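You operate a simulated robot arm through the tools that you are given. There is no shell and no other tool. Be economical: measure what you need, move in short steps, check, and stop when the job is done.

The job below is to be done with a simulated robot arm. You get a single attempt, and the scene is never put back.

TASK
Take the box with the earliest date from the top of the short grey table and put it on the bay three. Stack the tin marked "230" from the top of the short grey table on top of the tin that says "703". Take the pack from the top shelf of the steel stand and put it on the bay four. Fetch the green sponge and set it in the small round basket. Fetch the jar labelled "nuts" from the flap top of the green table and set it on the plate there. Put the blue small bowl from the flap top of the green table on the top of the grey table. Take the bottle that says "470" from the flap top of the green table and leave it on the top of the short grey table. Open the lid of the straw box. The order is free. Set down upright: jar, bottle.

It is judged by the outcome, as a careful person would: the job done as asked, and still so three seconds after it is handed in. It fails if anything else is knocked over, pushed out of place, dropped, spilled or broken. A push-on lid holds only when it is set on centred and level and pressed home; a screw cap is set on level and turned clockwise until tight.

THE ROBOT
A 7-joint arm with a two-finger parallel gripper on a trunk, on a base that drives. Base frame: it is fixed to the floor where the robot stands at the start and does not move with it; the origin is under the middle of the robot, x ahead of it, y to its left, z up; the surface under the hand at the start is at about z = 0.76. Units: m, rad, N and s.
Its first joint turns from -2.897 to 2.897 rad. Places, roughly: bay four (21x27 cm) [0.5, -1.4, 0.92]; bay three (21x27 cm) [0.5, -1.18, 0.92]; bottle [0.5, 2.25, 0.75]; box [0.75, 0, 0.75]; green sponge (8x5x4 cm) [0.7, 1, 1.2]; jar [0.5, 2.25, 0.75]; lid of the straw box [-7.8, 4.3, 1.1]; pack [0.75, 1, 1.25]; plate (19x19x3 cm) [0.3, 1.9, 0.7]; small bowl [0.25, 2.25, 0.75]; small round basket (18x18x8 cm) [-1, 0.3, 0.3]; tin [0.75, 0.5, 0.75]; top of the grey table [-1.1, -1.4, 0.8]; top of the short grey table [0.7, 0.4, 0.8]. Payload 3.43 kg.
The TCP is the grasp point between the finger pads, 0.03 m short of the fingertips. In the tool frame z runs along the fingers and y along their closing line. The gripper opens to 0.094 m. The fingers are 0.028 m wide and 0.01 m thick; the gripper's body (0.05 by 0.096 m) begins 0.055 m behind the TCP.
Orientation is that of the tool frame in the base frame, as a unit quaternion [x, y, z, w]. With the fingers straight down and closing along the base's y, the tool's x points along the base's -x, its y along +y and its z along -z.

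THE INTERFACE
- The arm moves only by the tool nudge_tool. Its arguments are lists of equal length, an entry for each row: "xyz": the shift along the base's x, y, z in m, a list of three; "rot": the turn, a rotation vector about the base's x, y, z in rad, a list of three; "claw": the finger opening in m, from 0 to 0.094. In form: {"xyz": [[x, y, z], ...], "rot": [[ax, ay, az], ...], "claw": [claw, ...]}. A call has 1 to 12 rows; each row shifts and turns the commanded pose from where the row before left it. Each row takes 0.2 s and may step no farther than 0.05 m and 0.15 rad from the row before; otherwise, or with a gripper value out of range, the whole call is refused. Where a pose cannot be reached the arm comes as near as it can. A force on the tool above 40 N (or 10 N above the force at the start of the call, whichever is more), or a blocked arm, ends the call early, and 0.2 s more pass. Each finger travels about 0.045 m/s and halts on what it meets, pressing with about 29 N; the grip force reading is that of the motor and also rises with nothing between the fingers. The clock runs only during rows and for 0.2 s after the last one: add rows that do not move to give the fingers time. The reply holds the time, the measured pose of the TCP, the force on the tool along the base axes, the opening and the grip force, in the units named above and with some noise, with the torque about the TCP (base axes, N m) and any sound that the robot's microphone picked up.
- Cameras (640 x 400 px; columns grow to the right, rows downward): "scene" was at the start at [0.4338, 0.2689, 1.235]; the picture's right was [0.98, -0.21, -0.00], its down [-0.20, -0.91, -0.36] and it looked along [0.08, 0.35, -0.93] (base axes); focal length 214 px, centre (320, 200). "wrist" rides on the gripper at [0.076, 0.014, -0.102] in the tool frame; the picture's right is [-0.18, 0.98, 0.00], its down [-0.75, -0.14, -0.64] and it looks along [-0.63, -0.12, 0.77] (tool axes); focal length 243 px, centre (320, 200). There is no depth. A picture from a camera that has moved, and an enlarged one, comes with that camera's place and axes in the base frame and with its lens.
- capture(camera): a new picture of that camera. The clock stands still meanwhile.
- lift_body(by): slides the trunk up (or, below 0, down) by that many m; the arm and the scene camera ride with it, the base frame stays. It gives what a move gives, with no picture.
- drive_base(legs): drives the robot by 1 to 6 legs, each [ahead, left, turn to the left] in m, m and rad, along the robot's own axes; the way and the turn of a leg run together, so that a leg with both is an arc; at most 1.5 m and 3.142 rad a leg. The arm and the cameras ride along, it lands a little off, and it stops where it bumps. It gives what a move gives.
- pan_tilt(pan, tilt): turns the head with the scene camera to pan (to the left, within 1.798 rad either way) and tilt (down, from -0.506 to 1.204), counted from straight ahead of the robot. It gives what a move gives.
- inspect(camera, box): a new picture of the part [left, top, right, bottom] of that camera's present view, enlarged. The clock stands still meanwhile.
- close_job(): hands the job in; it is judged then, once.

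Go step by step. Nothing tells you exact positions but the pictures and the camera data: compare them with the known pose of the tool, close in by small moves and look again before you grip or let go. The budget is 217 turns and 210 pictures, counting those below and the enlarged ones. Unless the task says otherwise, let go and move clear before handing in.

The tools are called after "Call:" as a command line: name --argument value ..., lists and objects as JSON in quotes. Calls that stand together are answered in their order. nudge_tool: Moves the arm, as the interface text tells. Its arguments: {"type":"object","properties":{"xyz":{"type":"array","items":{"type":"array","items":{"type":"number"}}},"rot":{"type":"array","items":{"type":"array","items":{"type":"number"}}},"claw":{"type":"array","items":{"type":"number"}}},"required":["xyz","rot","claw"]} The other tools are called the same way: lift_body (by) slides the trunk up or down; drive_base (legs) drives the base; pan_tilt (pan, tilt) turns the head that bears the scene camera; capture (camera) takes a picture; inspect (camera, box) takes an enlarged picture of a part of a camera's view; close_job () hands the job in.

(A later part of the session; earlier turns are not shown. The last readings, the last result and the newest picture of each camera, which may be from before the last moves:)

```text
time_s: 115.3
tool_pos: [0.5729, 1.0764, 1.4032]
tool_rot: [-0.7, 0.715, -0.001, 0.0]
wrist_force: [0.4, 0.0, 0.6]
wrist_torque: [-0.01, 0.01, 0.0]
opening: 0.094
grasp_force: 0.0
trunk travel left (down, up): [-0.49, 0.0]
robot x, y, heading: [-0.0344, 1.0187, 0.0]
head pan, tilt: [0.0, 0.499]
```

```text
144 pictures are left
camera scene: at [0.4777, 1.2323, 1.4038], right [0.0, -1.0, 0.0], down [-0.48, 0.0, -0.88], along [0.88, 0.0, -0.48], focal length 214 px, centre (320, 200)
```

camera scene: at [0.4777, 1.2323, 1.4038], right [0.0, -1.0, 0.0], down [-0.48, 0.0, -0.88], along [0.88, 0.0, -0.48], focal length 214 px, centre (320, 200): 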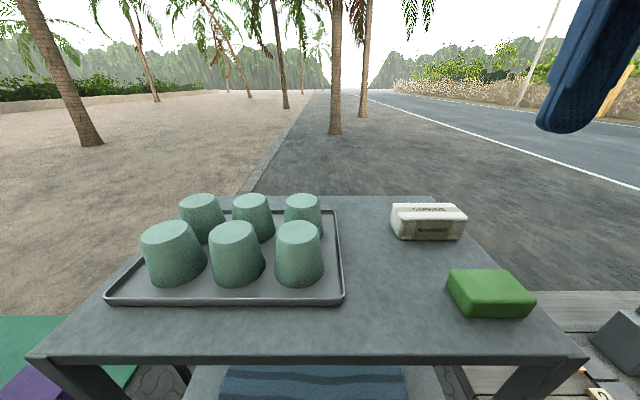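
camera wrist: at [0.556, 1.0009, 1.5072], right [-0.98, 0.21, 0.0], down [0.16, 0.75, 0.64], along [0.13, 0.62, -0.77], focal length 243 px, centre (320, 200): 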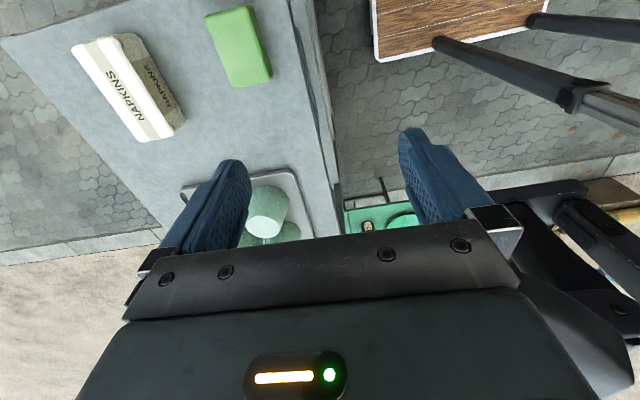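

Two views agree: pack centre (0.799, 1.039), sponge (0.652, 1.024). I move above the pack.

Call:
nudge_tool --xyz '[[0.045, -0.008, 0], [0.045, -0.008, 0], [0.045, -0.008, 0], [0.045, -0.008, 0], [0.045, -0.005, 0], [0, 0, -0.04], [0, 0, -0.04], [0, 0, 0]]' --rot '[[0, 0, 0.02], [0, 0, 0], [0, 0, 0], [0, 0, 0], [0, 0, 0], [0, 0, 0], [0, 0, 0], [0, 0, 0]]' --claw '[0.094, 0.094, 0.094, 0.094, 0.094, 0.094, 0.094, 0.094]'

Call:
capture --camera "wrist"

Call:
capture --camera "scene"

```text
time_s: 117.1
tool_pos: [0.6144, 1.1443, 1.3009]
tool_rot: [-0.707, 0.708, -0.002, -0.002]
wrist_force: [0.2, -0.3, 0.8]
wrist_torque: [0.03, 0.0, -0.03]
opening: 0.094
grasp_force: 0.1
out of reach, approached as far as the arm can: row 1, 2, 3, 4, 5
trunk travel left (down, up): [-0.49, 0.0]
robot x, y, heading: [-0.0368, 1.0167, -0.003]
head pan, tilt: [0.0, 0.499]
```

```text
143 pictures are left
camera wrist: at [0.5995, 1.0693, 1.4037], right [-0.98, 0.19, 0.0], down [0.14, 0.76, 0.64], along [0.12, 0.63, -0.77], focal length 243 px, centre (320, 200)
```

wrist: 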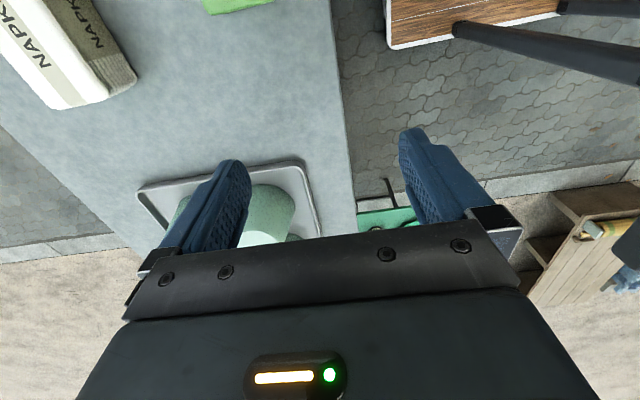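

```text
142 pictures are left
camera scene: at [0.4779, 1.2323, 1.4037], right [0.0, -1.0, 0.0], down [-0.48, 0.0, -0.88], along [0.88, 0.0, -0.48], focal length 214 px, centre (320, 200)
```

scene: 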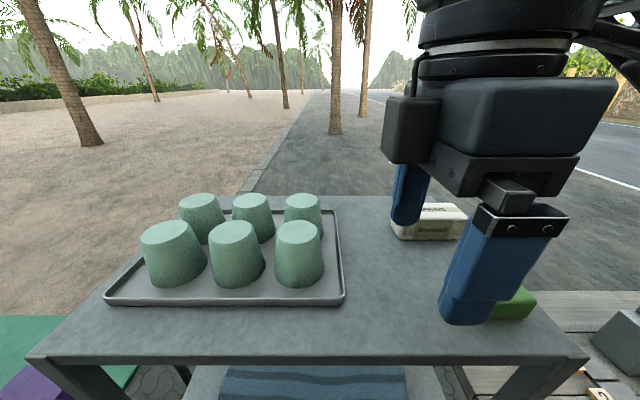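

At +90° the wrist is at its limit and slides aside. I raise and turn the gripper the other way instead.

Call:
nudge_tool --xyz '[[0, 0, 0.045], [0, -0.01, 0.045], [0, -0.02, 0], [0, -0.02, 0], [0, -0.02, 0], [0, -0.02, 0], [0, -0.02, 0], [0, 0, 0], [0, 0, 0], [0, 0, 0], [0, 0, 0], [0, 0, 0]]' --rot '[[0, 0, 0], [0, 0, -0.1], [0, 0, -0.148], [0, 0, -0.148], [0, 0, -0.148], [0, 0, -0.148], [0, 0, -0.148], [0, 0, -0.148], [0, 0, -0.148], [0, 0, -0.148], [0, 0, -0.148], [0, 0, -0.148]]' --claw '[0.094, 0.094, 0.094, 0.094, 0.094, 0.094, 0.094, 0.094, 0.094, 0.094, 0.094, 0.094]'

Call:
nudge_tool --xyz '[[0, 0, 0], [0, 0, 0], [0, 0, 0], [0, 0, 0], [0, 0, 0], [0, 0, 0], [0, 0, 0], [0, 0, 0], [0, 0, 0], [0, 0, 0], [0, 0, 0], [0, 0, 0]]' --rot '[[0, 0, -0.148], [0, 0, -0.148], [0, 0, -0.148], [0, 0, -0.148], [0, 0, -0.148], [0, 0, -0.148], [0, 0, -0.148], [0, 0, -0.148], [0, 0, -0.148], [0, 0, -0.148], [0, 0, -0.08], [0, 0, 0]]' --claw '[0.094, 0.094, 0.094, 0.094, 0.094, 0.094, 0.094, 0.094, 0.094, 0.094, 0.094, 0.094]'

```text
time_s: 119.7
tool_pos: [0.6177, 1.0344, 1.3889]
tool_rot: [0.007, 1.0, 0.0, -0.003]
wrist_force: [0.0, -0.8, 0.1]
wrist_torque: [0.01, -0.02, 0.0]
opening: 0.094
grasp_force: 0.0
trunk travel left (down, up): [-0.49, 0.0]
robot x, y, heading: [-0.0344, 1.0207, -0.003]
head pan, tilt: [0.0, 0.499]
```

```text
time_s: 122.3
tool_pos: [0.6157, 1.035, 1.3899]
tool_rot: [0.709, 0.706, 0.001, -0.003]
wrist_force: [-0.7, -0.3, -0.7]
wrist_torque: [-0.01, 0.02, -0.02]
opening: 0.094
grasp_force: 0.1
trunk travel left (down, up): [-0.49, 0.0]
robot x, y, heading: [-0.0343, 1.0224, -0.001]
head pan, tilt: [0.0, 0.499]
```

−90° is fine. Now over the pack.

Call:
nudge_tool --xyz '[[0.046, 0.001, 0], [0.046, 0.001, 0], [0.046, 0.001, 0], [0.045, 0.001, 0], [0, 0, -0.045], [0, 0, -0.045], [0, 0, 0]]' --rot '[[0, 0, 0], [0, 0, 0], [0, 0, 0], [0, 0, 0], [0, 0, 0], [0, 0, 0], [0, 0, 0]]' --claw '[0.094, 0.094, 0.094, 0.094, 0.094, 0.094, 0.094]'

Call:
capture --camera "wrist"

Call:
capture --camera "scene"

```text
time_s: 123.9
tool_pos: [0.7978, 1.0401, 1.2972]
tool_rot: [0.708, 0.706, 0.001, -0.002]
wrist_force: [-0.4, -0.3, -0.8]
wrist_torque: [0.0, 0.04, -0.02]
opening: 0.0942
grasp_force: 0.0
trunk travel left (down, up): [-0.49, 0.0]
robot x, y, heading: [-0.033, 1.0199, 0.001]
head pan, tilt: [0.0, 0.499]
```

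```text
141 pictures are left
camera wrist: at [0.8112, 1.1161, 1.3999], right [0.98, -0.18, 0.0], down [-0.14, -0.76, 0.64], along [-0.12, -0.63, -0.77], focal length 243 px, centre (320, 200)
```

wrist: 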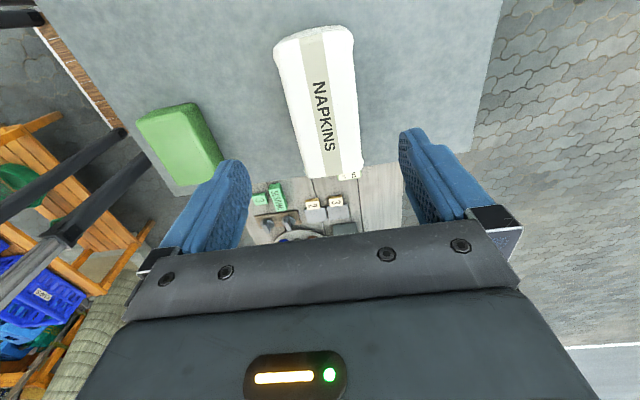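

```text
140 pictures are left
camera scene: at [0.478, 1.2323, 1.4037], right [0.0, -1.0, 0.0], down [-0.48, 0.0, -0.88], along [0.88, 0.0, -0.48], focal length 214 px, centre (320, 200)
```

scene: 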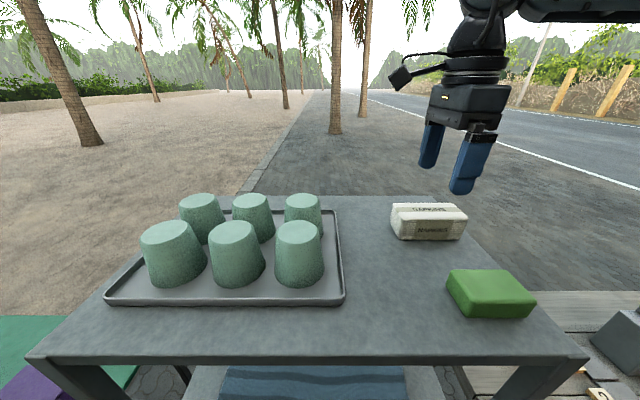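

Pack centred at (0.800, 1.040). Lower and grip.

Call:
nudge_tool --xyz '[[0.002, 0, -0.045], [0, 0, -0.045], [0, 0, -0.01], [0, 0, 0], [0, 0, 0], [0, 0, 0], [0, 0, 0], [0, 0, 0], [0, 0, 0.01], [0, 0, 0.03], [0, 0, 0.04], [0, 0, 0]]' --rot '[[0, 0, 0], [0, 0, 0], [0, 0, 0], [0, 0, 0], [0, 0, 0], [0, 0, 0], [0, 0, 0], [0, 0, 0], [0, 0, 0], [0, 0, 0], [0, 0, 0], [0, 0, 0]]' --claw '[0.094, 0.094, 0.094, 0.06, 0.04, 0.035, 0.035, 0.035, 0.035, 0.035, 0.035, 0.035]'

Call:
capture --camera "scene"

```text
time_s: 126.5
tool_pos: [0.8028, 1.039, 1.2798]
tool_rot: [0.708, 0.706, 0.001, -0.003]
wrist_force: [0.2, -1.7, -0.8]
wrist_torque: [0.01, 0.04, 0.03]
opening: 0.0616
grasp_force: 29.3
trunk travel left (down, up): [-0.49, 0.0]
robot x, y, heading: [-0.0371, 1.0169, 0.003]
head pan, tilt: [0.0, 0.499]
```

```text
139 pictures are left
camera scene: at [0.4778, 1.2323, 1.4037], right [0.0, -1.0, 0.0], down [-0.48, 0.0, -0.88], along [0.88, 0.0, -0.48], focal length 214 px, centre (320, 200)
```

scene: 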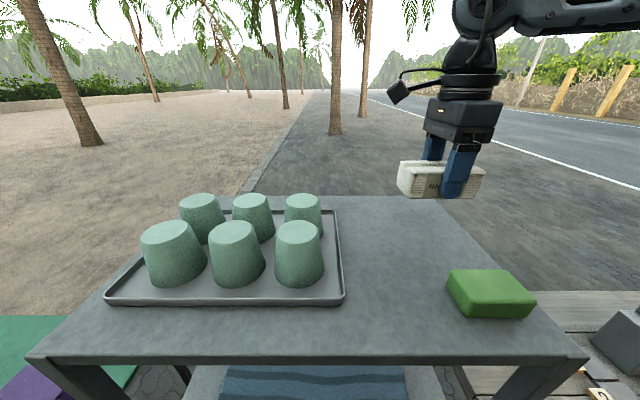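

Pack held. I back off from the stand, pull the tool in, and drive right toward bay four.

Call:
drive_base --legs '[[-0.3, 0, 0]]'

Call:
nudge_tool --xyz '[[-0.04, 0, 0], [-0.04, 0, 0], [-0.04, 0, 0], [-0.04, 0, 0], [0, 0, 0]]' --rot '[[0, 0, 0], [0, 0, 0], [0, 0, 0], [0, 0, 0], [0, 0, 0]]' --claw '[0.035, 0.035, 0.035, 0.035, 0.035]'

Call:
drive_base --legs '[[0, -1.3, 0], [0, -0.6, 0]]'

Call:
pan_tilt --pan -1.2 --tilt 0.6

Call:
capture --camera "scene"

```text
time_s: 128.5
tool_pos: [0.5058, 1.0351, 1.2801]
tool_rot: [0.709, 0.705, 0.001, -0.002]
wrist_force: [0.3, -0.7, -0.6]
wrist_torque: [0.0, -0.02, 0.02]
opening: 0.0617
grasp_force: 29.4
trunk travel left (down, up): [-0.49, 0.0]
robot x, y, heading: [-0.3343, 1.0225, -0.007]
head pan, tilt: [0.0, 0.499]
```

```text
time_s: 129.7
tool_pos: [0.3428, 1.0364, 1.2808]
tool_rot: [0.709, 0.705, 0.001, -0.003]
wrist_force: [-0.2, -0.5, -0.6]
wrist_torque: [-0.03, 0.03, 0.03]
opening: 0.0617
grasp_force: 29.1
trunk travel left (down, up): [-0.49, 0.0]
robot x, y, heading: [-0.3331, 1.0171, -0.005]
head pan, tilt: [0.0, 0.499]
```

```text
time_s: 139.2
tool_pos: [0.3342, -0.8707, 1.2815]
tool_rot: [0.721, 0.693, 0.001, -0.002]
wrist_force: [-0.4, 0.3, -0.4]
wrist_torque: [0.02, -0.01, -0.02]
opening: 0.0618
grasp_force: 29.3
trunk travel left (down, up): [-0.49, 0.0]
robot x, y, heading: [-0.3418, -0.8632, -0.043]
head pan, tilt: [0.0, 0.499]
stopped in leg 2: the robot was blocked; the commanded pose is now the measured one
```

```text
time_s: 140.6
tool_pos: [0.3339, -0.8702, 1.2815]
tool_rot: [0.721, 0.693, 0.001, -0.002]
wrist_force: [-0.8, -1.0, -0.4]
wrist_torque: [0.0, -0.03, 0.02]
opening: 0.0617
grasp_force: 29.2
trunk travel left (down, up): [-0.49, 0.0]
robot x, y, heading: [-0.3421, -0.864, -0.04]
head pan, tilt: [-1.201, 0.6]
```

```text
138 pictures are left
camera scene: at [0.1182, -0.7497, 1.3946], right [-0.95, -0.32, 0.0], down [-0.18, 0.53, -0.83], along [0.27, -0.78, -0.56], focal length 214 px, centre (320, 200)
```

scene: 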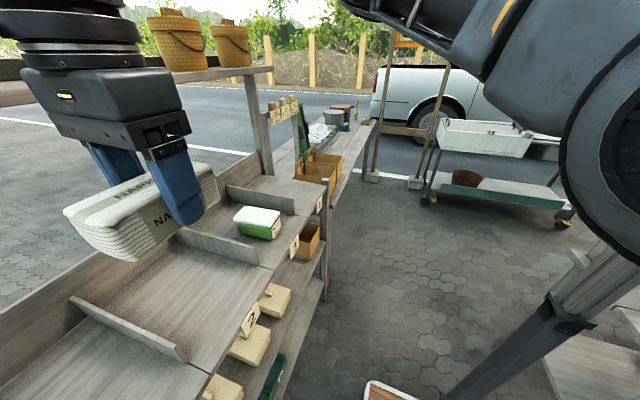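

I bumped the grey table lightly on the right-rear; I ease off, go forward and then continue right.

Call:
drive_base --legs '[[0, 0.03, 0], [0.17, 0, 0.04]]'

Call:
pan_tilt --pan -1.79 --tilt 0.7

Call:
capture --camera "scene"

```text
time_s: 142.5
tool_pos: [0.5032, -0.8172, 1.2811]
tool_rot: [0.707, 0.707, 0.0, -0.002]
wrist_force: [-1.0, 0.7, -0.3]
wrist_torque: [0.02, 0.01, 0.0]
opening: 0.0618
grasp_force: 29.5
trunk travel left (down, up): [-0.49, 0.0]
robot x, y, heading: [-0.1715, -0.8398, -0.002]
head pan, tilt: [-1.201, 0.6]
```

```text
time_s: 143.5
tool_pos: [0.503, -0.8166, 1.2807]
tool_rot: [0.707, 0.707, 0.001, -0.002]
wrist_force: [-0.9, -0.4, -0.2]
wrist_torque: [0.01, 0.03, -0.01]
opening: 0.062
grasp_force: 28.4
trunk travel left (down, up): [-0.49, 0.0]
robot x, y, heading: [-0.1693, -0.8347, 0.001]
head pan, tilt: [-1.791, 0.7]
```

```text
137 pictures are left
camera scene: at [0.2317, -0.7056, 1.386], right [-0.98, 0.22, 0.0], down [0.14, 0.63, -0.77], along [-0.17, -0.75, -0.64], focal length 214 px, centre (320, 200)
```

scene: 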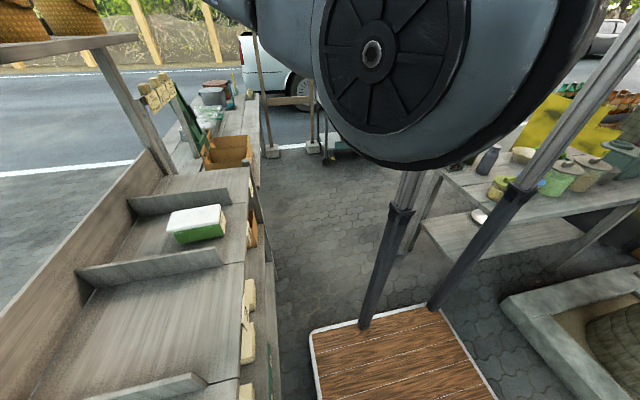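

It was the planter curb behind me, not the table. I lower the trunk, drive right a little and swing the pack over bay four.

Call:
lift_body --by -0.115

Call:
drive_base --legs '[[0, -0.2, 0]]'

Call:
nudge_tool --xyz '[[-0.01, -0.045, 0], [-0.01, -0.045, 0], [-0.01, -0.045, 0], [0, -0.045, 0], [0, -0.045, 0], [0, -0.045, 0], [0, -0.045, 0], [0, -0.04, 0], [0, 0, 0]]' --rot '[[0, 0, 0], [0, 0, 0], [0, 0, 0], [0, 0, 0], [0, 0, 0], [0, 0, 0], [0, 0, 0], [0, 0, 0], [0, 0, 0]]' --claw '[0.035, 0.035, 0.035, 0.035, 0.035, 0.035, 0.035, 0.035, 0.035]'

Call:
pan_tilt --pan -1.3 --tilt 0.6

Call:
capture --camera "scene"

Call:
capture --camera "wrist"

```text
time_s: 144.9
tool_pos: [0.5035, -0.8168, 1.1659]
tool_rot: [0.707, 0.707, 0.001, -0.002]
wrist_force: [0.3, 0.7, -0.2]
wrist_torque: [0.01, -0.02, -0.01]
opening: 0.0616
grasp_force: 30.0
trunk travel left (down, up): [-0.375, 0.115]
robot x, y, heading: [-0.172, -0.8381, -0.001]
head pan, tilt: [-1.791, 0.7]
```

```text
time_s: 146.5
tool_pos: [0.5038, -1.0162, 1.1658]
tool_rot: [0.708, 0.706, 0.0, -0.001]
wrist_force: [-0.1, 0.2, 0.0]
wrist_torque: [-0.02, 0.01, 0.0]
opening: 0.0618
grasp_force: 28.8
trunk travel left (down, up): [-0.375, 0.115]
robot x, y, heading: [-0.1738, -1.0359, -0.004]
head pan, tilt: [-1.791, 0.7]
```

```text
time_s: 148.5
tool_pos: [0.4743, -1.3689, 1.167]
tool_rot: [0.708, 0.706, 0.002, -0.001]
wrist_force: [0.1, -0.1, -1.7]
wrist_torque: [0.0, -0.03, -0.02]
opening: 0.0618
grasp_force: 28.8
trunk travel left (down, up): [-0.375, 0.115]
robot x, y, heading: [-0.1703, -1.0331, -0.004]
head pan, tilt: [-1.791, 0.7]
```

```text
time_s: 149.5
tool_pos: [0.474, -1.369, 1.1675]
tool_rot: [0.708, 0.706, 0.0, -0.002]
wrist_force: [0.4, -0.1, -1.4]
wrist_torque: [-0.02, 0.0, -0.02]
opening: 0.0618
grasp_force: 28.6
trunk travel left (down, up): [-0.375, 0.115]
robot x, y, heading: [-0.171, -1.0338, 0.002]
head pan, tilt: [-1.3, 0.6]
```

```text
136 pictures are left
camera scene: at [0.2739, -0.9073, 1.2796], right [-0.96, -0.26, 0.0], down [-0.15, 0.55, -0.82], along [0.22, -0.8, -0.57], focal length 214 px, centre (320, 200)
```

scene: 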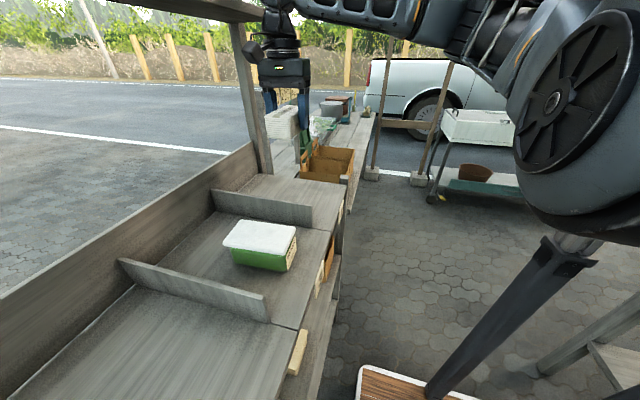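

```text
135 pictures are left
camera wrist: at [0.4882, -1.293, 1.2699], right [0.98, -0.19, 0.0], down [-0.14, -0.76, 0.64], along [-0.12, -0.63, -0.77], focal length 243 px, centre (320, 200)
```

wrist: 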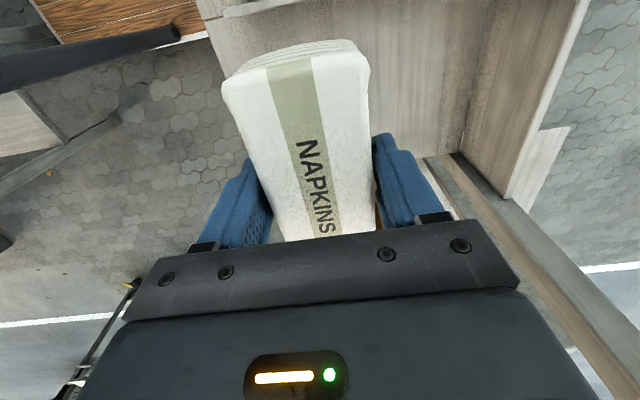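

Bay four spans y≈−1.28 to −1.50. I shift to its middle and lower.

Call:
nudge_tool --xyz '[[0, -0.025, 0], [0, 0, -0.045], [0, 0, -0.045], [0, 0, -0.045], [0, 0, -0.045], [0, 0, -0.02], [0, 0, 0]]' --rot '[[0, 0, 0], [0, 0, 0], [0, 0, 0], [0, 0, 0], [0, 0, 0], [0, 0, 0], [0, 0, 0]]' --claw '[0.035, 0.035, 0.035, 0.035, 0.035, 0.035, 0.035]'

Call:
inspect --camera "scene" --box '[200, 60, 380, 260]'

```text
time_s: 151.1
tool_pos: [0.4745, -1.3959, 0.9677]
tool_rot: [0.708, 0.707, 0.0, -0.002]
wrist_force: [0.7, 0.1, 0.2]
wrist_torque: [0.02, 0.0, -0.02]
opening: 0.0618
grasp_force: 29.0
trunk travel left (down, up): [-0.375, 0.115]
robot x, y, heading: [-0.1722, -1.0345, 0.002]
head pan, tilt: [-1.3, 0.6]
```

```text
2.00 times, centred on (290, 160) of scene
camera zoom: at [0.274, -0.9073, 1.2796], right [-0.96, -0.26, 0.0], down [-0.15, 0.54, -0.83], along [0.22, -0.8, -0.56], focal length 429 px, centre (380, 280)
```

zoom: 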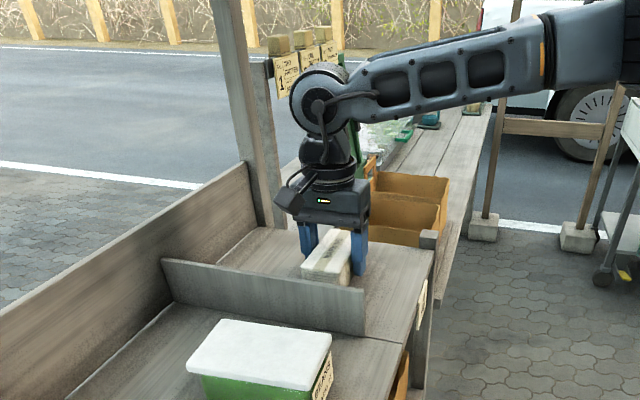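

Call:
nudge_tool --xyz '[[0, 0, -0.006], [0, 0, -0.004], [0, 0, -0.003], [0, 0, -0.003], [0, 0, 0]]' --rot '[[0, 0, 0], [0, 0, 0], [0, 0, 0], [0, 0, 0], [0, 0, 0]]' --claw '[0.035, 0.035, 0.035, 0.035, 0.035]'

```text
time_s: 152.3
tool_pos: [0.4753, -1.3967, 0.9522]
tool_rot: [0.708, 0.706, 0.001, -0.001]
wrist_force: [4.8, -1.3, 28.1]
wrist_torque: [-0.02, -0.02, -0.01]
opening: 0.0617
grasp_force: 28.9
trunk travel left (down, up): [-0.375, 0.115]
robot x, y, heading: [-0.1762, -1.0356, 0.002]
head pan, tilt: [-1.3, 0.6]
```

Contact; release and rise.

Call:
nudge_tool --xyz '[[0, 0, 0.002], [0, 0, 0], [0, 0, 0], [0, 0, 0.01], [0, 0, 0.04], [0, 0, 0.045], [0, 0, 0.045], [0, 0, 0.045], [0, 0, 0.02], [0, 0, 0]]' --rot '[[0, 0, 0], [0, 0, 0], [0, 0, 0], [0, 0, 0], [0, 0, 0], [0, 0, 0], [0, 0, 0], [0, 0, 0], [0, 0, 0], [0, 0, 0]]' --claw '[0.08, 0.094, 0.094, 0.094, 0.094, 0.094, 0.094, 0.094, 0.094, 0.094]'

Call:
capture --camera "scene"

Call:
pan_tilt --pan -1.79 --tilt 0.3

Call:
capture --camera "scene"

```text
time_s: 154.5
tool_pos: [0.4741, -1.3949, 1.1558]
tool_rot: [0.708, 0.707, 0.0, -0.001]
wrist_force: [0.1, -0.1, 1.1]
wrist_torque: [0.02, 0.0, 0.01]
opening: 0.0941
grasp_force: 0.1
trunk travel left (down, up): [-0.375, 0.115]
robot x, y, heading: [-0.1704, -1.0346, -0.006]
head pan, tilt: [-1.3, 0.6]
```

```text
133 pictures are left
camera scene: at [0.274, -0.9073, 1.2797], right [-0.96, -0.26, 0.0], down [-0.15, 0.54, -0.83], along [0.22, -0.8, -0.56], focal length 214 px, centre (320, 200)
```

scene: 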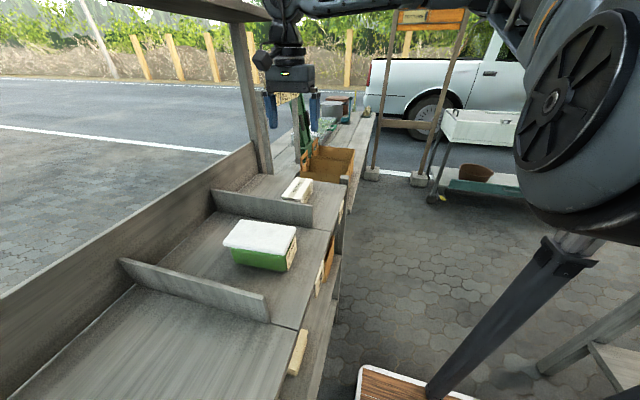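

```text
time_s: 155.4
tool_pos: [0.4736, -1.3948, 1.1545]
tool_rot: [0.708, 0.706, 0.001, -0.002]
wrist_force: [0.3, 1.1, 0.1]
wrist_torque: [0.03, -0.02, 0.0]
opening: 0.0943
grasp_force: 0.2
trunk travel left (down, up): [-0.375, 0.115]
robot x, y, heading: [-0.1724, -1.0338, -0.005]
head pan, tilt: [-1.791, 0.3]
```

```text
132 pictures are left
camera scene: at [0.2301, -0.9132, 1.3071], right [-0.98, 0.22, 0.0], down [0.07, 0.29, -0.96], along [-0.21, -0.93, -0.3], focal length 214 px, centre (320, 200)
```

scene: 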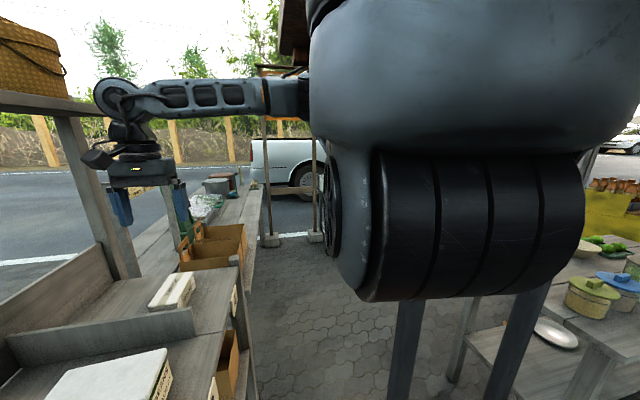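

Pack sits in bay four. Next the sponge: I bring the tool back to straight ahead, then drive left and raise.

Call:
nudge_tool --xyz '[[0, 0.045, 0], [0, 0.045, 0], [0, 0.045, 0], [0, 0.045, 0], [0, 0.045, 0], [0, 0.045, 0], [0, 0.045, 0], [0, 0.045, 0], [0, 0, 0]]' --rot '[[0, 0, 0], [0, 0, 0], [0, 0, 0], [0, 0, 0], [0, 0, 0], [0, 0, 0], [0, 0, 0], [0, 0, 0], [0, 0, 0]]' --claw '[0.094, 0.094, 0.094, 0.094, 0.094, 0.094, 0.094, 0.094, 0.094]'

Call:
drive_base --legs '[[0, 1.2, 0]]'

Call:
lift_body --by 0.115

Call:
nudge_tool --xyz '[[0, 0, 0.045], [0, 0, 0.045], [0, 0, 0.04], [0, 0, 0]]' --rot '[[0, 0, 0], [0, 0, 0], [0, 0, 0], [0, 0, 0]]' --claw '[0.094, 0.094, 0.094, 0.094]'

Call:
drive_base --legs '[[0, 0.85, 0]]'

Call:
capture --camera "wrist"

```text
time_s: 157.4
tool_pos: [0.4749, -1.0346, 1.1522]
tool_rot: [0.708, 0.706, 0.0, -0.002]
wrist_force: [-0.2, -1.0, 0.2]
wrist_torque: [-0.02, -0.02, 0.03]
opening: 0.0939
grasp_force: 0.1
trunk travel left (down, up): [-0.375, 0.115]
robot x, y, heading: [-0.1706, -1.0325, -0.003]
head pan, tilt: [-1.791, 0.3]
```

```text
time_s: 163.7
tool_pos: [0.4851, 0.1977, 1.1512]
tool_rot: [0.713, 0.701, 0.001, -0.002]
wrist_force: [-0.1, -0.2, 0.0]
wrist_torque: [-0.01, -0.02, 0.0]
opening: 0.094
grasp_force: 0.0
trunk travel left (down, up): [-0.375, 0.115]
robot x, y, heading: [-0.159, 0.205, -0.012]
head pan, tilt: [-1.791, 0.3]
```

```text
time_s: 165.1
tool_pos: [0.4874, 0.1979, 1.2675]
tool_rot: [0.712, 0.702, 0.001, -0.002]
wrist_force: [-0.8, 0.1, -0.3]
wrist_torque: [0.01, 0.0, 0.01]
opening: 0.0938
grasp_force: 0.0
trunk travel left (down, up): [-0.49, 0.0]
robot x, y, heading: [-0.1588, 0.2051, -0.017]
head pan, tilt: [-1.791, 0.3]
```

```text
time_s: 166.1
tool_pos: [0.4866, 0.1975, 1.3977]
tool_rot: [0.712, 0.702, 0.001, -0.002]
wrist_force: [-0.2, 0.4, -0.6]
wrist_torque: [0.01, 0.02, 0.01]
opening: 0.094
grasp_force: 0.0
trunk travel left (down, up): [-0.49, 0.0]
robot x, y, heading: [-0.1599, 0.2063, -0.014]
head pan, tilt: [-1.791, 0.3]
```

```text
time_s: 170.7
tool_pos: [0.4986, 1.0748, 1.397]
tool_rot: [0.711, 0.703, 0.001, -0.002]
wrist_force: [0.6, -0.4, -0.3]
wrist_torque: [0.03, -0.02, 0.02]
opening: 0.0942
grasp_force: 0.0
trunk travel left (down, up): [-0.49, 0.0]
robot x, y, heading: [-0.1469, 1.0744, -0.01]
head pan, tilt: [-1.791, 0.3]
```

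```text
131 pictures are left
camera wrist: at [0.5126, 1.1504, 1.5003], right [0.98, -0.19, 0.0], down [-0.15, -0.75, 0.64], along [-0.13, -0.63, -0.77], focal length 243 px, centre (320, 200)
```

wrist: 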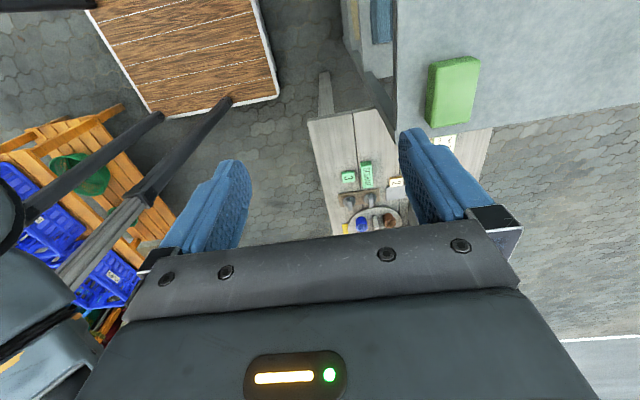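

Sponge re-measured near (0.650, 1.027). I move over it and look.

Call:
nudge_tool --xyz '[[0.038, -0.012, 0], [0.038, -0.012, 0], [0.038, -0.012, 0], [0.038, -0.012, 0], [0, 0, -0.045], [0, 0, -0.045], [0, 0, 0]]' --rot '[[0, 0, 0.01], [0, 0, 0], [0, 0, 0], [0, 0, 0], [0, 0, 0], [0, 0, 0], [0, 0, 0]]' --claw '[0.094, 0.094, 0.094, 0.094, 0.094, 0.094, 0.094]'

Call:
capture --camera "wrist"

```text
time_s: 172.3
tool_pos: [0.6509, 1.0281, 1.3055]
tool_rot: [0.707, 0.707, 0.0, -0.002]
wrist_force: [-0.1, 0.3, 0.1]
wrist_torque: [0.02, -0.02, -0.01]
opening: 0.094
grasp_force: 0.1
trunk travel left (down, up): [-0.49, 0.0]
robot x, y, heading: [-0.1443, 1.0796, -0.01]
head pan, tilt: [-1.791, 0.3]
```

```text
130 pictures are left
camera wrist: at [0.665, 1.1036, 1.408], right [0.98, -0.18, 0.0], down [-0.14, -0.76, 0.64], along [-0.12, -0.63, -0.77], focal length 243 px, centre (320, 200)
```

wrist: 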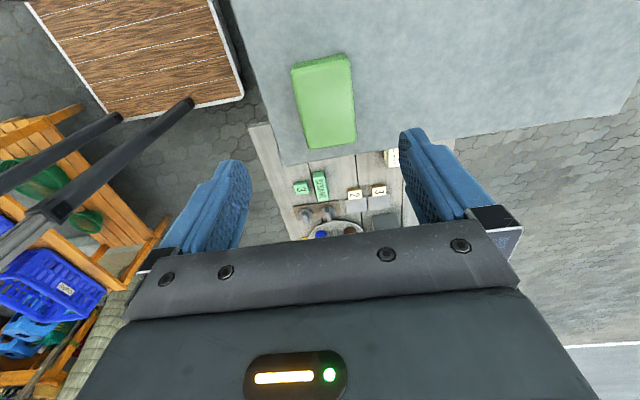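

Centre (0.656, 1.032). Lower, grip and lift.

Call:
nudge_tool --xyz '[[0.005, 0.004, -0.045], [0, 0, -0.045], [0, 0, -0.018], [0, 0, 0], [0, 0, 0], [0, 0, 0], [0, 0, 0], [0, 0, 0], [0, 0, 0.01], [0, 0, 0.03], [0, 0, 0.045], [0, 0, 0]]' --rot '[[0, 0, 0], [0, 0, 0], [0, 0, 0], [0, 0, 0], [0, 0, 0], [0, 0, 0], [0, 0, 0], [0, 0, 0], [0, 0, 0], [0, 0, 0], [0, 0, 0], [0, 0, 0]]' --claw '[0.094, 0.094, 0.094, 0.06, 0.045, 0.035, 0.035, 0.035, 0.035, 0.035, 0.035, 0.035]'

Call:
capture --camera "wrist"

```text
time_s: 174.9
tool_pos: [0.6587, 1.0306, 1.2846]
tool_rot: [0.707, 0.707, 0.001, -0.001]
wrist_force: [-0.1, -0.1, -1.0]
wrist_torque: [-0.01, -0.01, 0.0]
opening: 0.0487
grasp_force: 28.8
trunk travel left (down, up): [-0.49, 0.0]
robot x, y, heading: [-0.153, 1.0773, -0.004]
head pan, tilt: [-1.791, 0.3]
```

```text
129 pictures are left
camera wrist: at [0.6725, 1.1069, 1.3874], right [0.98, -0.18, 0.0], down [-0.14, -0.76, 0.64], along [-0.12, -0.63, -0.77], focal length 243 px, centre (320, 200)
```

wrist: 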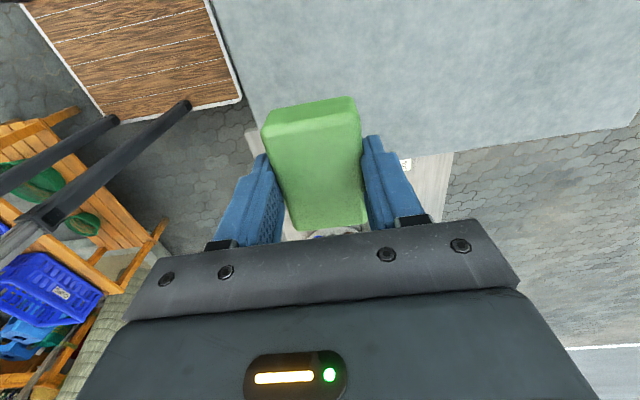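

Sponge held. I pull in, slide right along the table, then turn around to face the bench with the basket.

Call:
nudge_tool --xyz '[[-0.045, 0, 0.01], [-0.045, 0, 0.01], [-0.045, 0, 0.01], [-0.02, 0, 0], [0, 0, 0]]' --rot '[[0, 0, 0], [0, 0, 0], [0, 0, 0], [0, 0, 0], [0, 0, 0]]' --claw '[0.035, 0.035, 0.035, 0.035, 0.035]'

Call:
drive_base --legs '[[0, -0.55, 0], [0, 0, -1.57]]'

Call:
pan_tilt --pan -1.5 --tilt 0.6

Call:
capture --camera "scene"

```text
time_s: 176.1
tool_pos: [0.4995, 1.0289, 1.3155]
tool_rot: [0.708, 0.707, 0.001, -0.002]
wrist_force: [-0.4, 0.4, 0.4]
wrist_torque: [0.01, -0.02, 0.04]
opening: 0.0485
grasp_force: 29.2
trunk travel left (down, up): [-0.49, 0.0]
robot x, y, heading: [-0.1503, 1.0786, -0.006]
head pan, tilt: [-1.791, 0.3]
```

```text
time_s: 183.2
tool_pos: [-0.2174, -0.1128, 1.3157]
tool_rot: [1.0, -0.014, 0.001, -0.001]
wrist_force: [0.0, 0.9, 0.2]
wrist_torque: [0.01, -0.03, 0.0]
opening: 0.0487
grasp_force: 28.9
trunk travel left (down, up): [-0.49, 0.0]
robot x, y, heading: [-0.1539, 0.5351, -1.608]
head pan, tilt: [-1.791, 0.3]
```

```text
time_s: 184.0
tool_pos: [-0.2191, -0.1126, 1.3155]
tool_rot: [1.0, -0.014, 0.001, -0.002]
wrist_force: [0.3, -0.1, -0.1]
wrist_torque: [-0.01, 0.0, 0.01]
opening: 0.0486
grasp_force: 28.6
trunk travel left (down, up): [-0.49, 0.0]
robot x, y, heading: [-0.1515, 0.5343, -1.609]
head pan, tilt: [-1.499, 0.6]
```

```text
128 pictures are left
camera scene: at [-0.0411, 0.1001, 1.3947], right [-0.03, 1.0, 0.0], down [0.56, 0.02, -0.83], along [-0.83, -0.03, -0.56], focal length 214 px, centre (320, 200)
```

scene: 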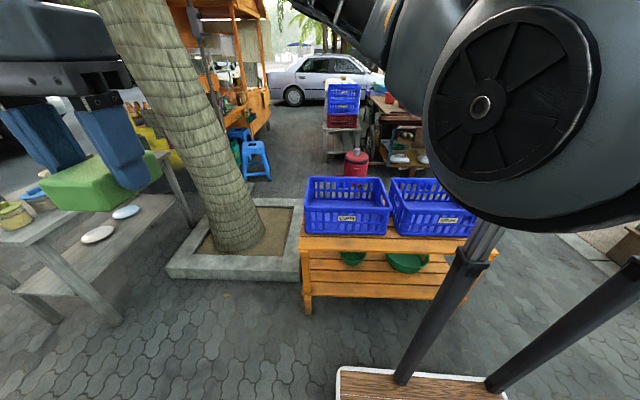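

I see the bench with two green baskets on its lower board under the top board; zoom in.

Call:
inspect --camera "scene" --box '[290, 170, 500, 320]'

```text
2.67 times, centred on (395, 245) of scene
camera zoom: at [-0.0411, 0.1001, 1.3947], right [-0.03, 1.0, 0.0], down [0.56, 0.02, -0.83], along [-0.83, -0.03, -0.56], focal length 572 px, centre (120, 80)
```

zoom: 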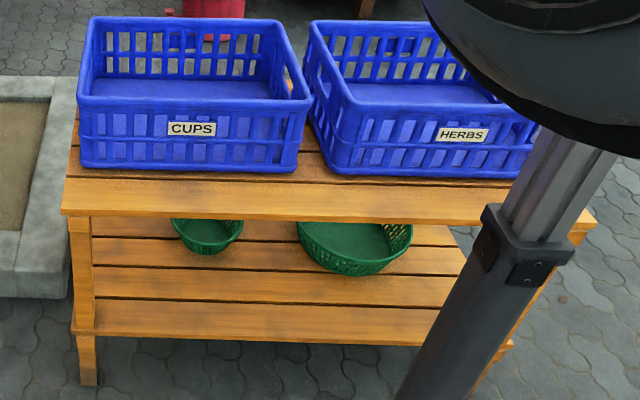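

The small round basket is under the bench's top board (basket ≈(−1.03, 0.28), rim z≈0.34; top board front edge x≈−0.8, z≈0.57). I'll need a near-horizontal reach. First I turn to face it.

Call:
drive_base --legs '[[0, 0, -1.53]]'

Call:
drive_base --legs '[[0.0, 0.25, 0]]'

Call:
pan_tilt --pan -0.3 --tilt 0.8

Call:
capture --camera "scene"

```text
time_s: 188.1
tool_pos: [-0.8012, 0.5649, 1.3155]
tool_rot: [0.717, -0.698, 0.002, 0.001]
wrist_force: [0.2, -0.1, -1.5]
wrist_torque: [0.01, -0.02, 0.01]
opening: 0.0489
grasp_force: 29.4
trunk travel left (down, up): [-0.49, 0.0]
robot x, y, heading: [-0.1508, 0.5297, -3.125]
head pan, tilt: [-1.499, 0.6]
```

```text
time_s: 189.9
tool_pos: [-0.7965, 0.3109, 1.3144]
tool_rot: [0.716, -0.698, 0.002, 0.001]
wrist_force: [0.5, 0.6, -0.9]
wrist_torque: [0.0, 0.01, -0.06]
opening: 0.0488
grasp_force: 28.8
trunk travel left (down, up): [-0.49, 0.0]
robot x, y, heading: [-0.1513, 0.2794, -3.121]
head pan, tilt: [-1.499, 0.6]
```

```text
time_s: 191.3
tool_pos: [-0.7963, 0.3118, 1.3154]
tool_rot: [0.717, -0.697, 0.002, 0.001]
wrist_force: [0.0, 0.3, -0.8]
wrist_torque: [0.0, 0.0, -0.03]
opening: 0.0488
grasp_force: 28.9
trunk travel left (down, up): [-0.49, 0.0]
robot x, y, heading: [-0.1465, 0.2807, -3.128]
head pan, tilt: [-0.3, 0.799]
```

```text
126 pictures are left
camera scene: at [-0.643, 0.0794, 1.3778], right [0.28, 0.96, 0.0], down [0.69, -0.2, -0.7], along [-0.67, 0.19, -0.72], focal length 214 px, centre (320, 200)
```

scene: 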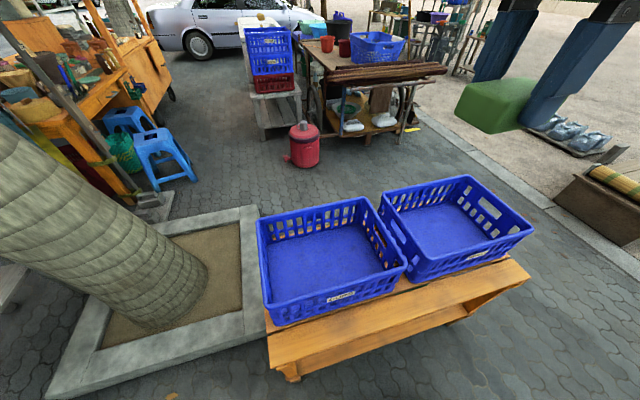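

I'll back away for room, turn the gripper so its camera faces away, pitch it to near horizontal, then lower the trunk and drive in.

Call:
drive_base --legs '[[-0.2, 0, -0.013]]'

Call:
nudge_tool --xyz '[[0, 0, 0], [0, 0, 0], [0, 0, 0], [0, 0, 0], [0, 0, 0], [0, 0, 0], [0, 0, 0], [0, 0, 0], [0, 0, 0], [0, 0, 0], [0, 0, 0], [0, 0, 0]]' --rot '[[0, 0, -0.145], [0, 0, -0.145], [0, 0, -0.145], [0, 0, -0.145], [0, 0, -0.145], [0, 0, -0.145], [0, 0, -0.145], [0, 0, -0.145], [0, 0, -0.145], [0, 0, -0.145], [0, 0, -0.12], [0, 0, 0]]' --claw '[0.035, 0.035, 0.035, 0.035, 0.035, 0.035, 0.035, 0.035, 0.035, 0.035, 0.035, 0.035]'

```text
time_s: 192.9
tool_pos: [-0.5978, 0.3209, 1.3149]
tool_rot: [0.713, -0.701, 0.002, 0.001]
wrist_force: [-0.4, -0.1, -0.7]
wrist_torque: [-0.01, 0.01, -0.01]
opening: 0.0486
grasp_force: 29.2
trunk travel left (down, up): [-0.49, 0.0]
robot x, y, heading: [0.0538, 0.2855, -3.129]
head pan, tilt: [-0.3, 0.799]
```

```text
time_s: 195.5
tool_pos: [-0.5956, 0.3054, 1.302]
tool_rot: [-0.019, 0.998, -0.053, 0.014]
wrist_force: [0.7, -0.1, -0.8]
wrist_torque: [-0.01, -0.02, -0.01]
opening: 0.0491
grasp_force: 28.8
trunk travel left (down, up): [-0.49, 0.0]
robot x, y, heading: [0.0529, 0.282, -3.134]
head pan, tilt: [-0.3, 0.799]
```

Now pitch toward horizontal while moving slightly forward.

Call:
nudge_tool --xyz '[[-0.02, 0, 0], [-0.02, 0, 0], [-0.02, 0, 0], [-0.02, 0, 0], [-0.02, 0, 0], [-0.02, 0, 0], [-0.02, 0, 0], [-0.02, 0, 0], [-0.02, 0, 0], [0, 0, 0]]' --rot '[[0.05, 0.135, 0], [0.05, 0.135, 0], [0, 0.145, 0], [0, 0.145, 0], [0, 0.145, 0], [0, 0.145, 0], [0, 0.145, 0], [0, 0.145, 0], [0, 0.145, 0], [0, 0, 0]]' --claw '[0.035, 0.035, 0.035, 0.035, 0.035, 0.035, 0.035, 0.035, 0.035, 0.035]'

Call:
capture --camera "scene"

Call:
capture --camera "wrist"

```text
time_s: 196.0
tool_pos: [-0.6201, 0.3068, 1.2933]
tool_rot: [-0.009, 0.997, -0.041, -0.069]
wrist_force: [0.5, -0.1, -0.5]
wrist_torque: [0.0, 0.0, -0.01]
opening: 0.0485
grasp_force: 29.6
trunk travel left (down, up): [-0.49, 0.0]
robot x, y, heading: [0.0508, 0.2822, -3.135]
head pan, tilt: [-0.3, 0.799]
stopped in row 2: the arm was blocked; the commanded pose is now the measured one
```

```text
125 pictures are left
camera scene: at [-0.4463, 0.0871, 1.3778], right [0.29, 0.96, 0.0], down [0.69, -0.21, -0.7], along [-0.67, 0.2, -0.72], focal length 214 px, centre (320, 200)
```

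scene: 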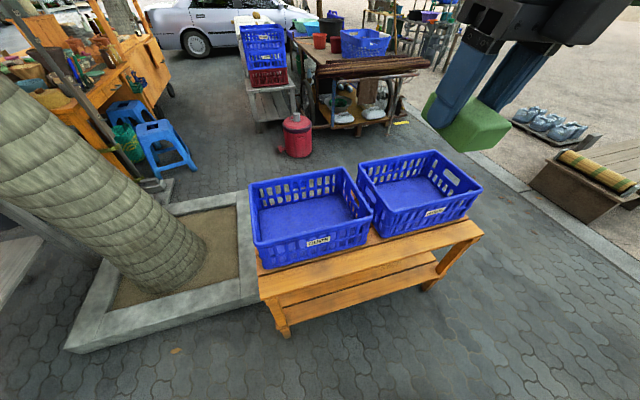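

```text
124 pictures are left
camera wrist: at [-0.6835, 0.3283, 1.4029], right [0.16, 0.98, -0.11], down [0.84, -0.08, 0.54], along [0.52, -0.18, -0.83], focal length 243 px, centre (320, 200)
```

wrist: 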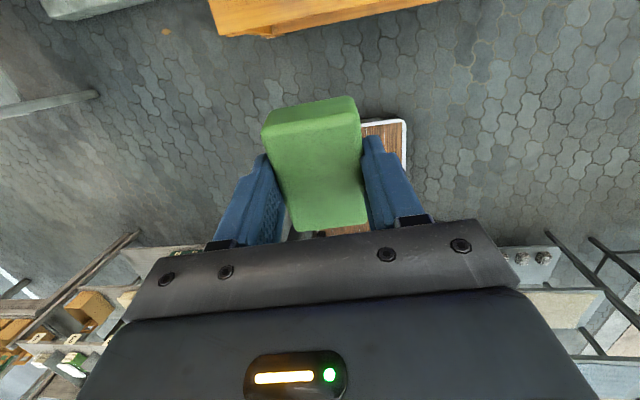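

That roll seems at the wrist's limit; I roll back 30° and try pitching again.

Call:
nudge_tool --xyz '[[0, 0, 0], [0, 0, 0], [0, 0, 0], [0, 0, 0], [0, 0, 0]]' --rot '[[0, 0, 0.14], [0, 0, 0.14], [0, 0, 0.14], [0, 0, 0.14], [0, 0, 0]]' --claw '[0.035, 0.035, 0.035, 0.035, 0.035]'

Call:
nudge_tool --xyz '[[-0.01, 0, 0], [-0.02, 0, 0], [-0.02, 0, 0], [-0.02, 0, 0], [-0.02, 0, 0], [-0.02, 0, 0], [-0.02, 0, 0], [-0.02, 0, 0], [0, 0, 0]]' --rot '[[0, 0.14, 0], [0, 0.145, 0], [0, 0.145, 0], [0, 0.145, 0], [0, 0.145, 0], [0, 0.145, 0], [0, 0.145, 0], [0, 0.145, 0], [0, 0, 0]]' --claw '[0.035, 0.035, 0.035, 0.035, 0.035, 0.035, 0.035, 0.035, 0.035]'

```text
time_s: 197.2
tool_pos: [-0.6203, 0.3058, 1.2927]
tool_rot: [-0.283, 0.956, -0.058, -0.056]
wrist_force: [0.3, 0.1, -0.6]
wrist_torque: [0.01, 0.0, -0.04]
opening: 0.0488
grasp_force: 28.8
trunk travel left (down, up): [-0.49, 0.0]
robot x, y, heading: [0.0491, 0.2825, -3.126]
head pan, tilt: [-0.3, 0.799]
```

```text
time_s: 199.2
tool_pos: [-0.7696, 0.3055, 1.2916]
tool_rot: [-0.268, 0.771, 0.106, -0.569]
wrist_force: [-0.4, 0.3, -0.6]
wrist_torque: [0.01, 0.01, 0.04]
opening: 0.0485
grasp_force: 29.0
trunk travel left (down, up): [-0.49, 0.0]
robot x, y, heading: [0.0524, 0.2875, -3.135]
head pan, tilt: [-0.3, 0.799]
```

Pitching works; tool points forward and ~19° down. I straighten it, pull back slightly and lower the trunk to look under the board.

Call:
nudge_tool --xyz '[[0.03, 0, 0], [0.03, 0, 0], [0, 0, 0]]' --rot '[[0, 0.04, -0.075], [0, 0.03, -0.075], [0, 0, 0]]' --claw '[0.035, 0.035, 0.035]'

Call:
lift_body --by -0.45

Call:
pan_tilt --pan -0.25 --tilt 0.7

Call:
capture --camera "scene"

```text
time_s: 200.0
tool_pos: [-0.7417, 0.3077, 1.2939]
tool_rot: [-0.227, 0.769, 0.139, -0.581]
wrist_force: [-0.6, 0.0, -0.7]
wrist_torque: [-0.01, 0.01, 0.02]
opening: 0.0487
grasp_force: 28.3
out of reach, approached as far as the arm can: row 2
trunk travel left (down, up): [-0.49, 0.0]
robot x, y, heading: [0.0539, 0.2839, -3.132]
head pan, tilt: [-0.3, 0.799]
```

```text
refused: -0.45 is not a number from -0.4 to 0.4
```

```text
time_s: 200.7
tool_pos: [-0.7437, 0.3074, 1.2929]
tool_rot: [-0.228, 0.769, 0.14, -0.581]
wrist_force: [-0.4, -0.3, -0.4]
wrist_torque: [0.03, -0.02, 0.03]
opening: 0.0486
grasp_force: 29.2
trunk travel left (down, up): [-0.49, 0.0]
robot x, y, heading: [0.052, 0.2816, -3.132]
head pan, tilt: [-0.25, 0.7]
```

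```text
123 pictures are left
camera scene: at [-0.4515, 0.0842, 1.386], right [0.24, 0.97, 0.0], down [0.63, -0.15, -0.76], along [-0.74, 0.18, -0.64], focal length 214 px, centre (320, 200)
```

scene: 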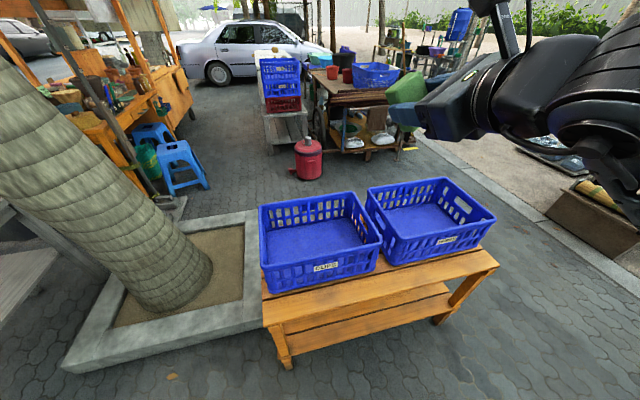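

Lower the trunk in two steps.

Call:
lift_body --by -0.4

Call:
pan_tilt --pan -0.25 --tilt 0.6

Call:
capture --camera "scene"

Call:
capture --camera "wrist"

```text
time_s: 204.5
tool_pos: [-0.7417, 0.3074, 0.8942]
tool_rot: [-0.227, 0.769, 0.139, -0.581]
wrist_force: [0.5, 0.8, -0.3]
wrist_torque: [0.02, -0.01, 0.03]
opening: 0.0486
grasp_force: 29.0
trunk travel left (down, up): [-0.09, 0.4]
robot x, y, heading: [0.0531, 0.2846, -3.131]
head pan, tilt: [-0.25, 0.7]
```

```text
time_s: 205.2
tool_pos: [-0.742, 0.3074, 0.8939]
tool_rot: [-0.228, 0.769, 0.139, -0.581]
wrist_force: [-0.1, -0.2, 0.2]
wrist_torque: [0.03, -0.01, -0.02]
opening: 0.0488
grasp_force: 29.4
trunk travel left (down, up): [-0.09, 0.4]
robot x, y, heading: [0.05, 0.2848, -3.139]
head pan, tilt: [-0.25, 0.6]
```

```text
122 pictures are left
camera scene: at [-0.4548, 0.085, 0.9946], right [0.24, 0.97, 0.0], down [0.55, -0.14, -0.82], along [-0.8, 0.2, -0.57], focal length 214 px, centre (320, 200)
```

scene: 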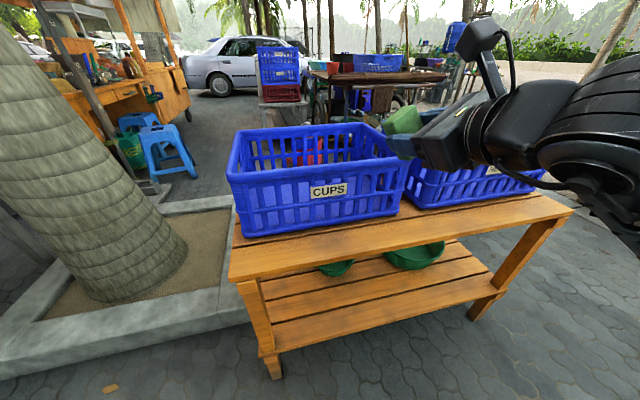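

```text
121 pictures are left
camera wrist: at [-0.6647, 0.2867, 0.9933], right [-0.14, 0.94, 0.32], down [0.81, 0.3, -0.51], along [-0.57, 0.18, -0.8], focal length 243 px, centre (320, 200)
```

wrist: 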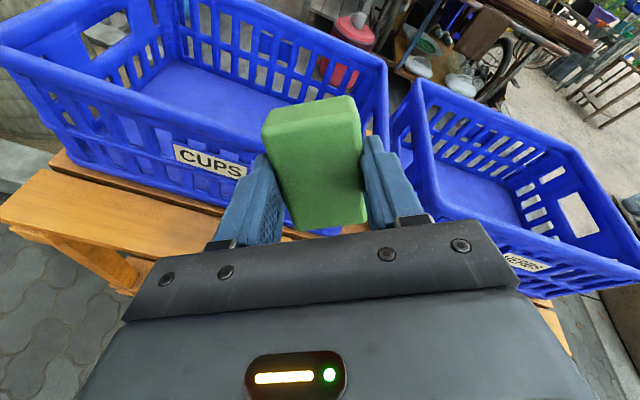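

I measure the bench edge more precisely with a zoom.

Call:
inspect --camera "scene" --box '[215, 190, 475, 390]'

```text
2.00 times, centred on (345, 290) of scene
camera zoom: at [-0.4548, 0.085, 0.9946], right [0.24, 0.97, 0.0], down [0.55, -0.14, -0.82], along [-0.8, 0.2, -0.57], focal length 429 px, centre (270, 20)
```

zoom: 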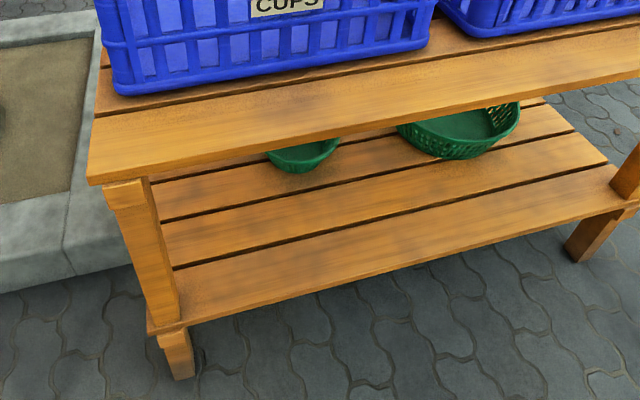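

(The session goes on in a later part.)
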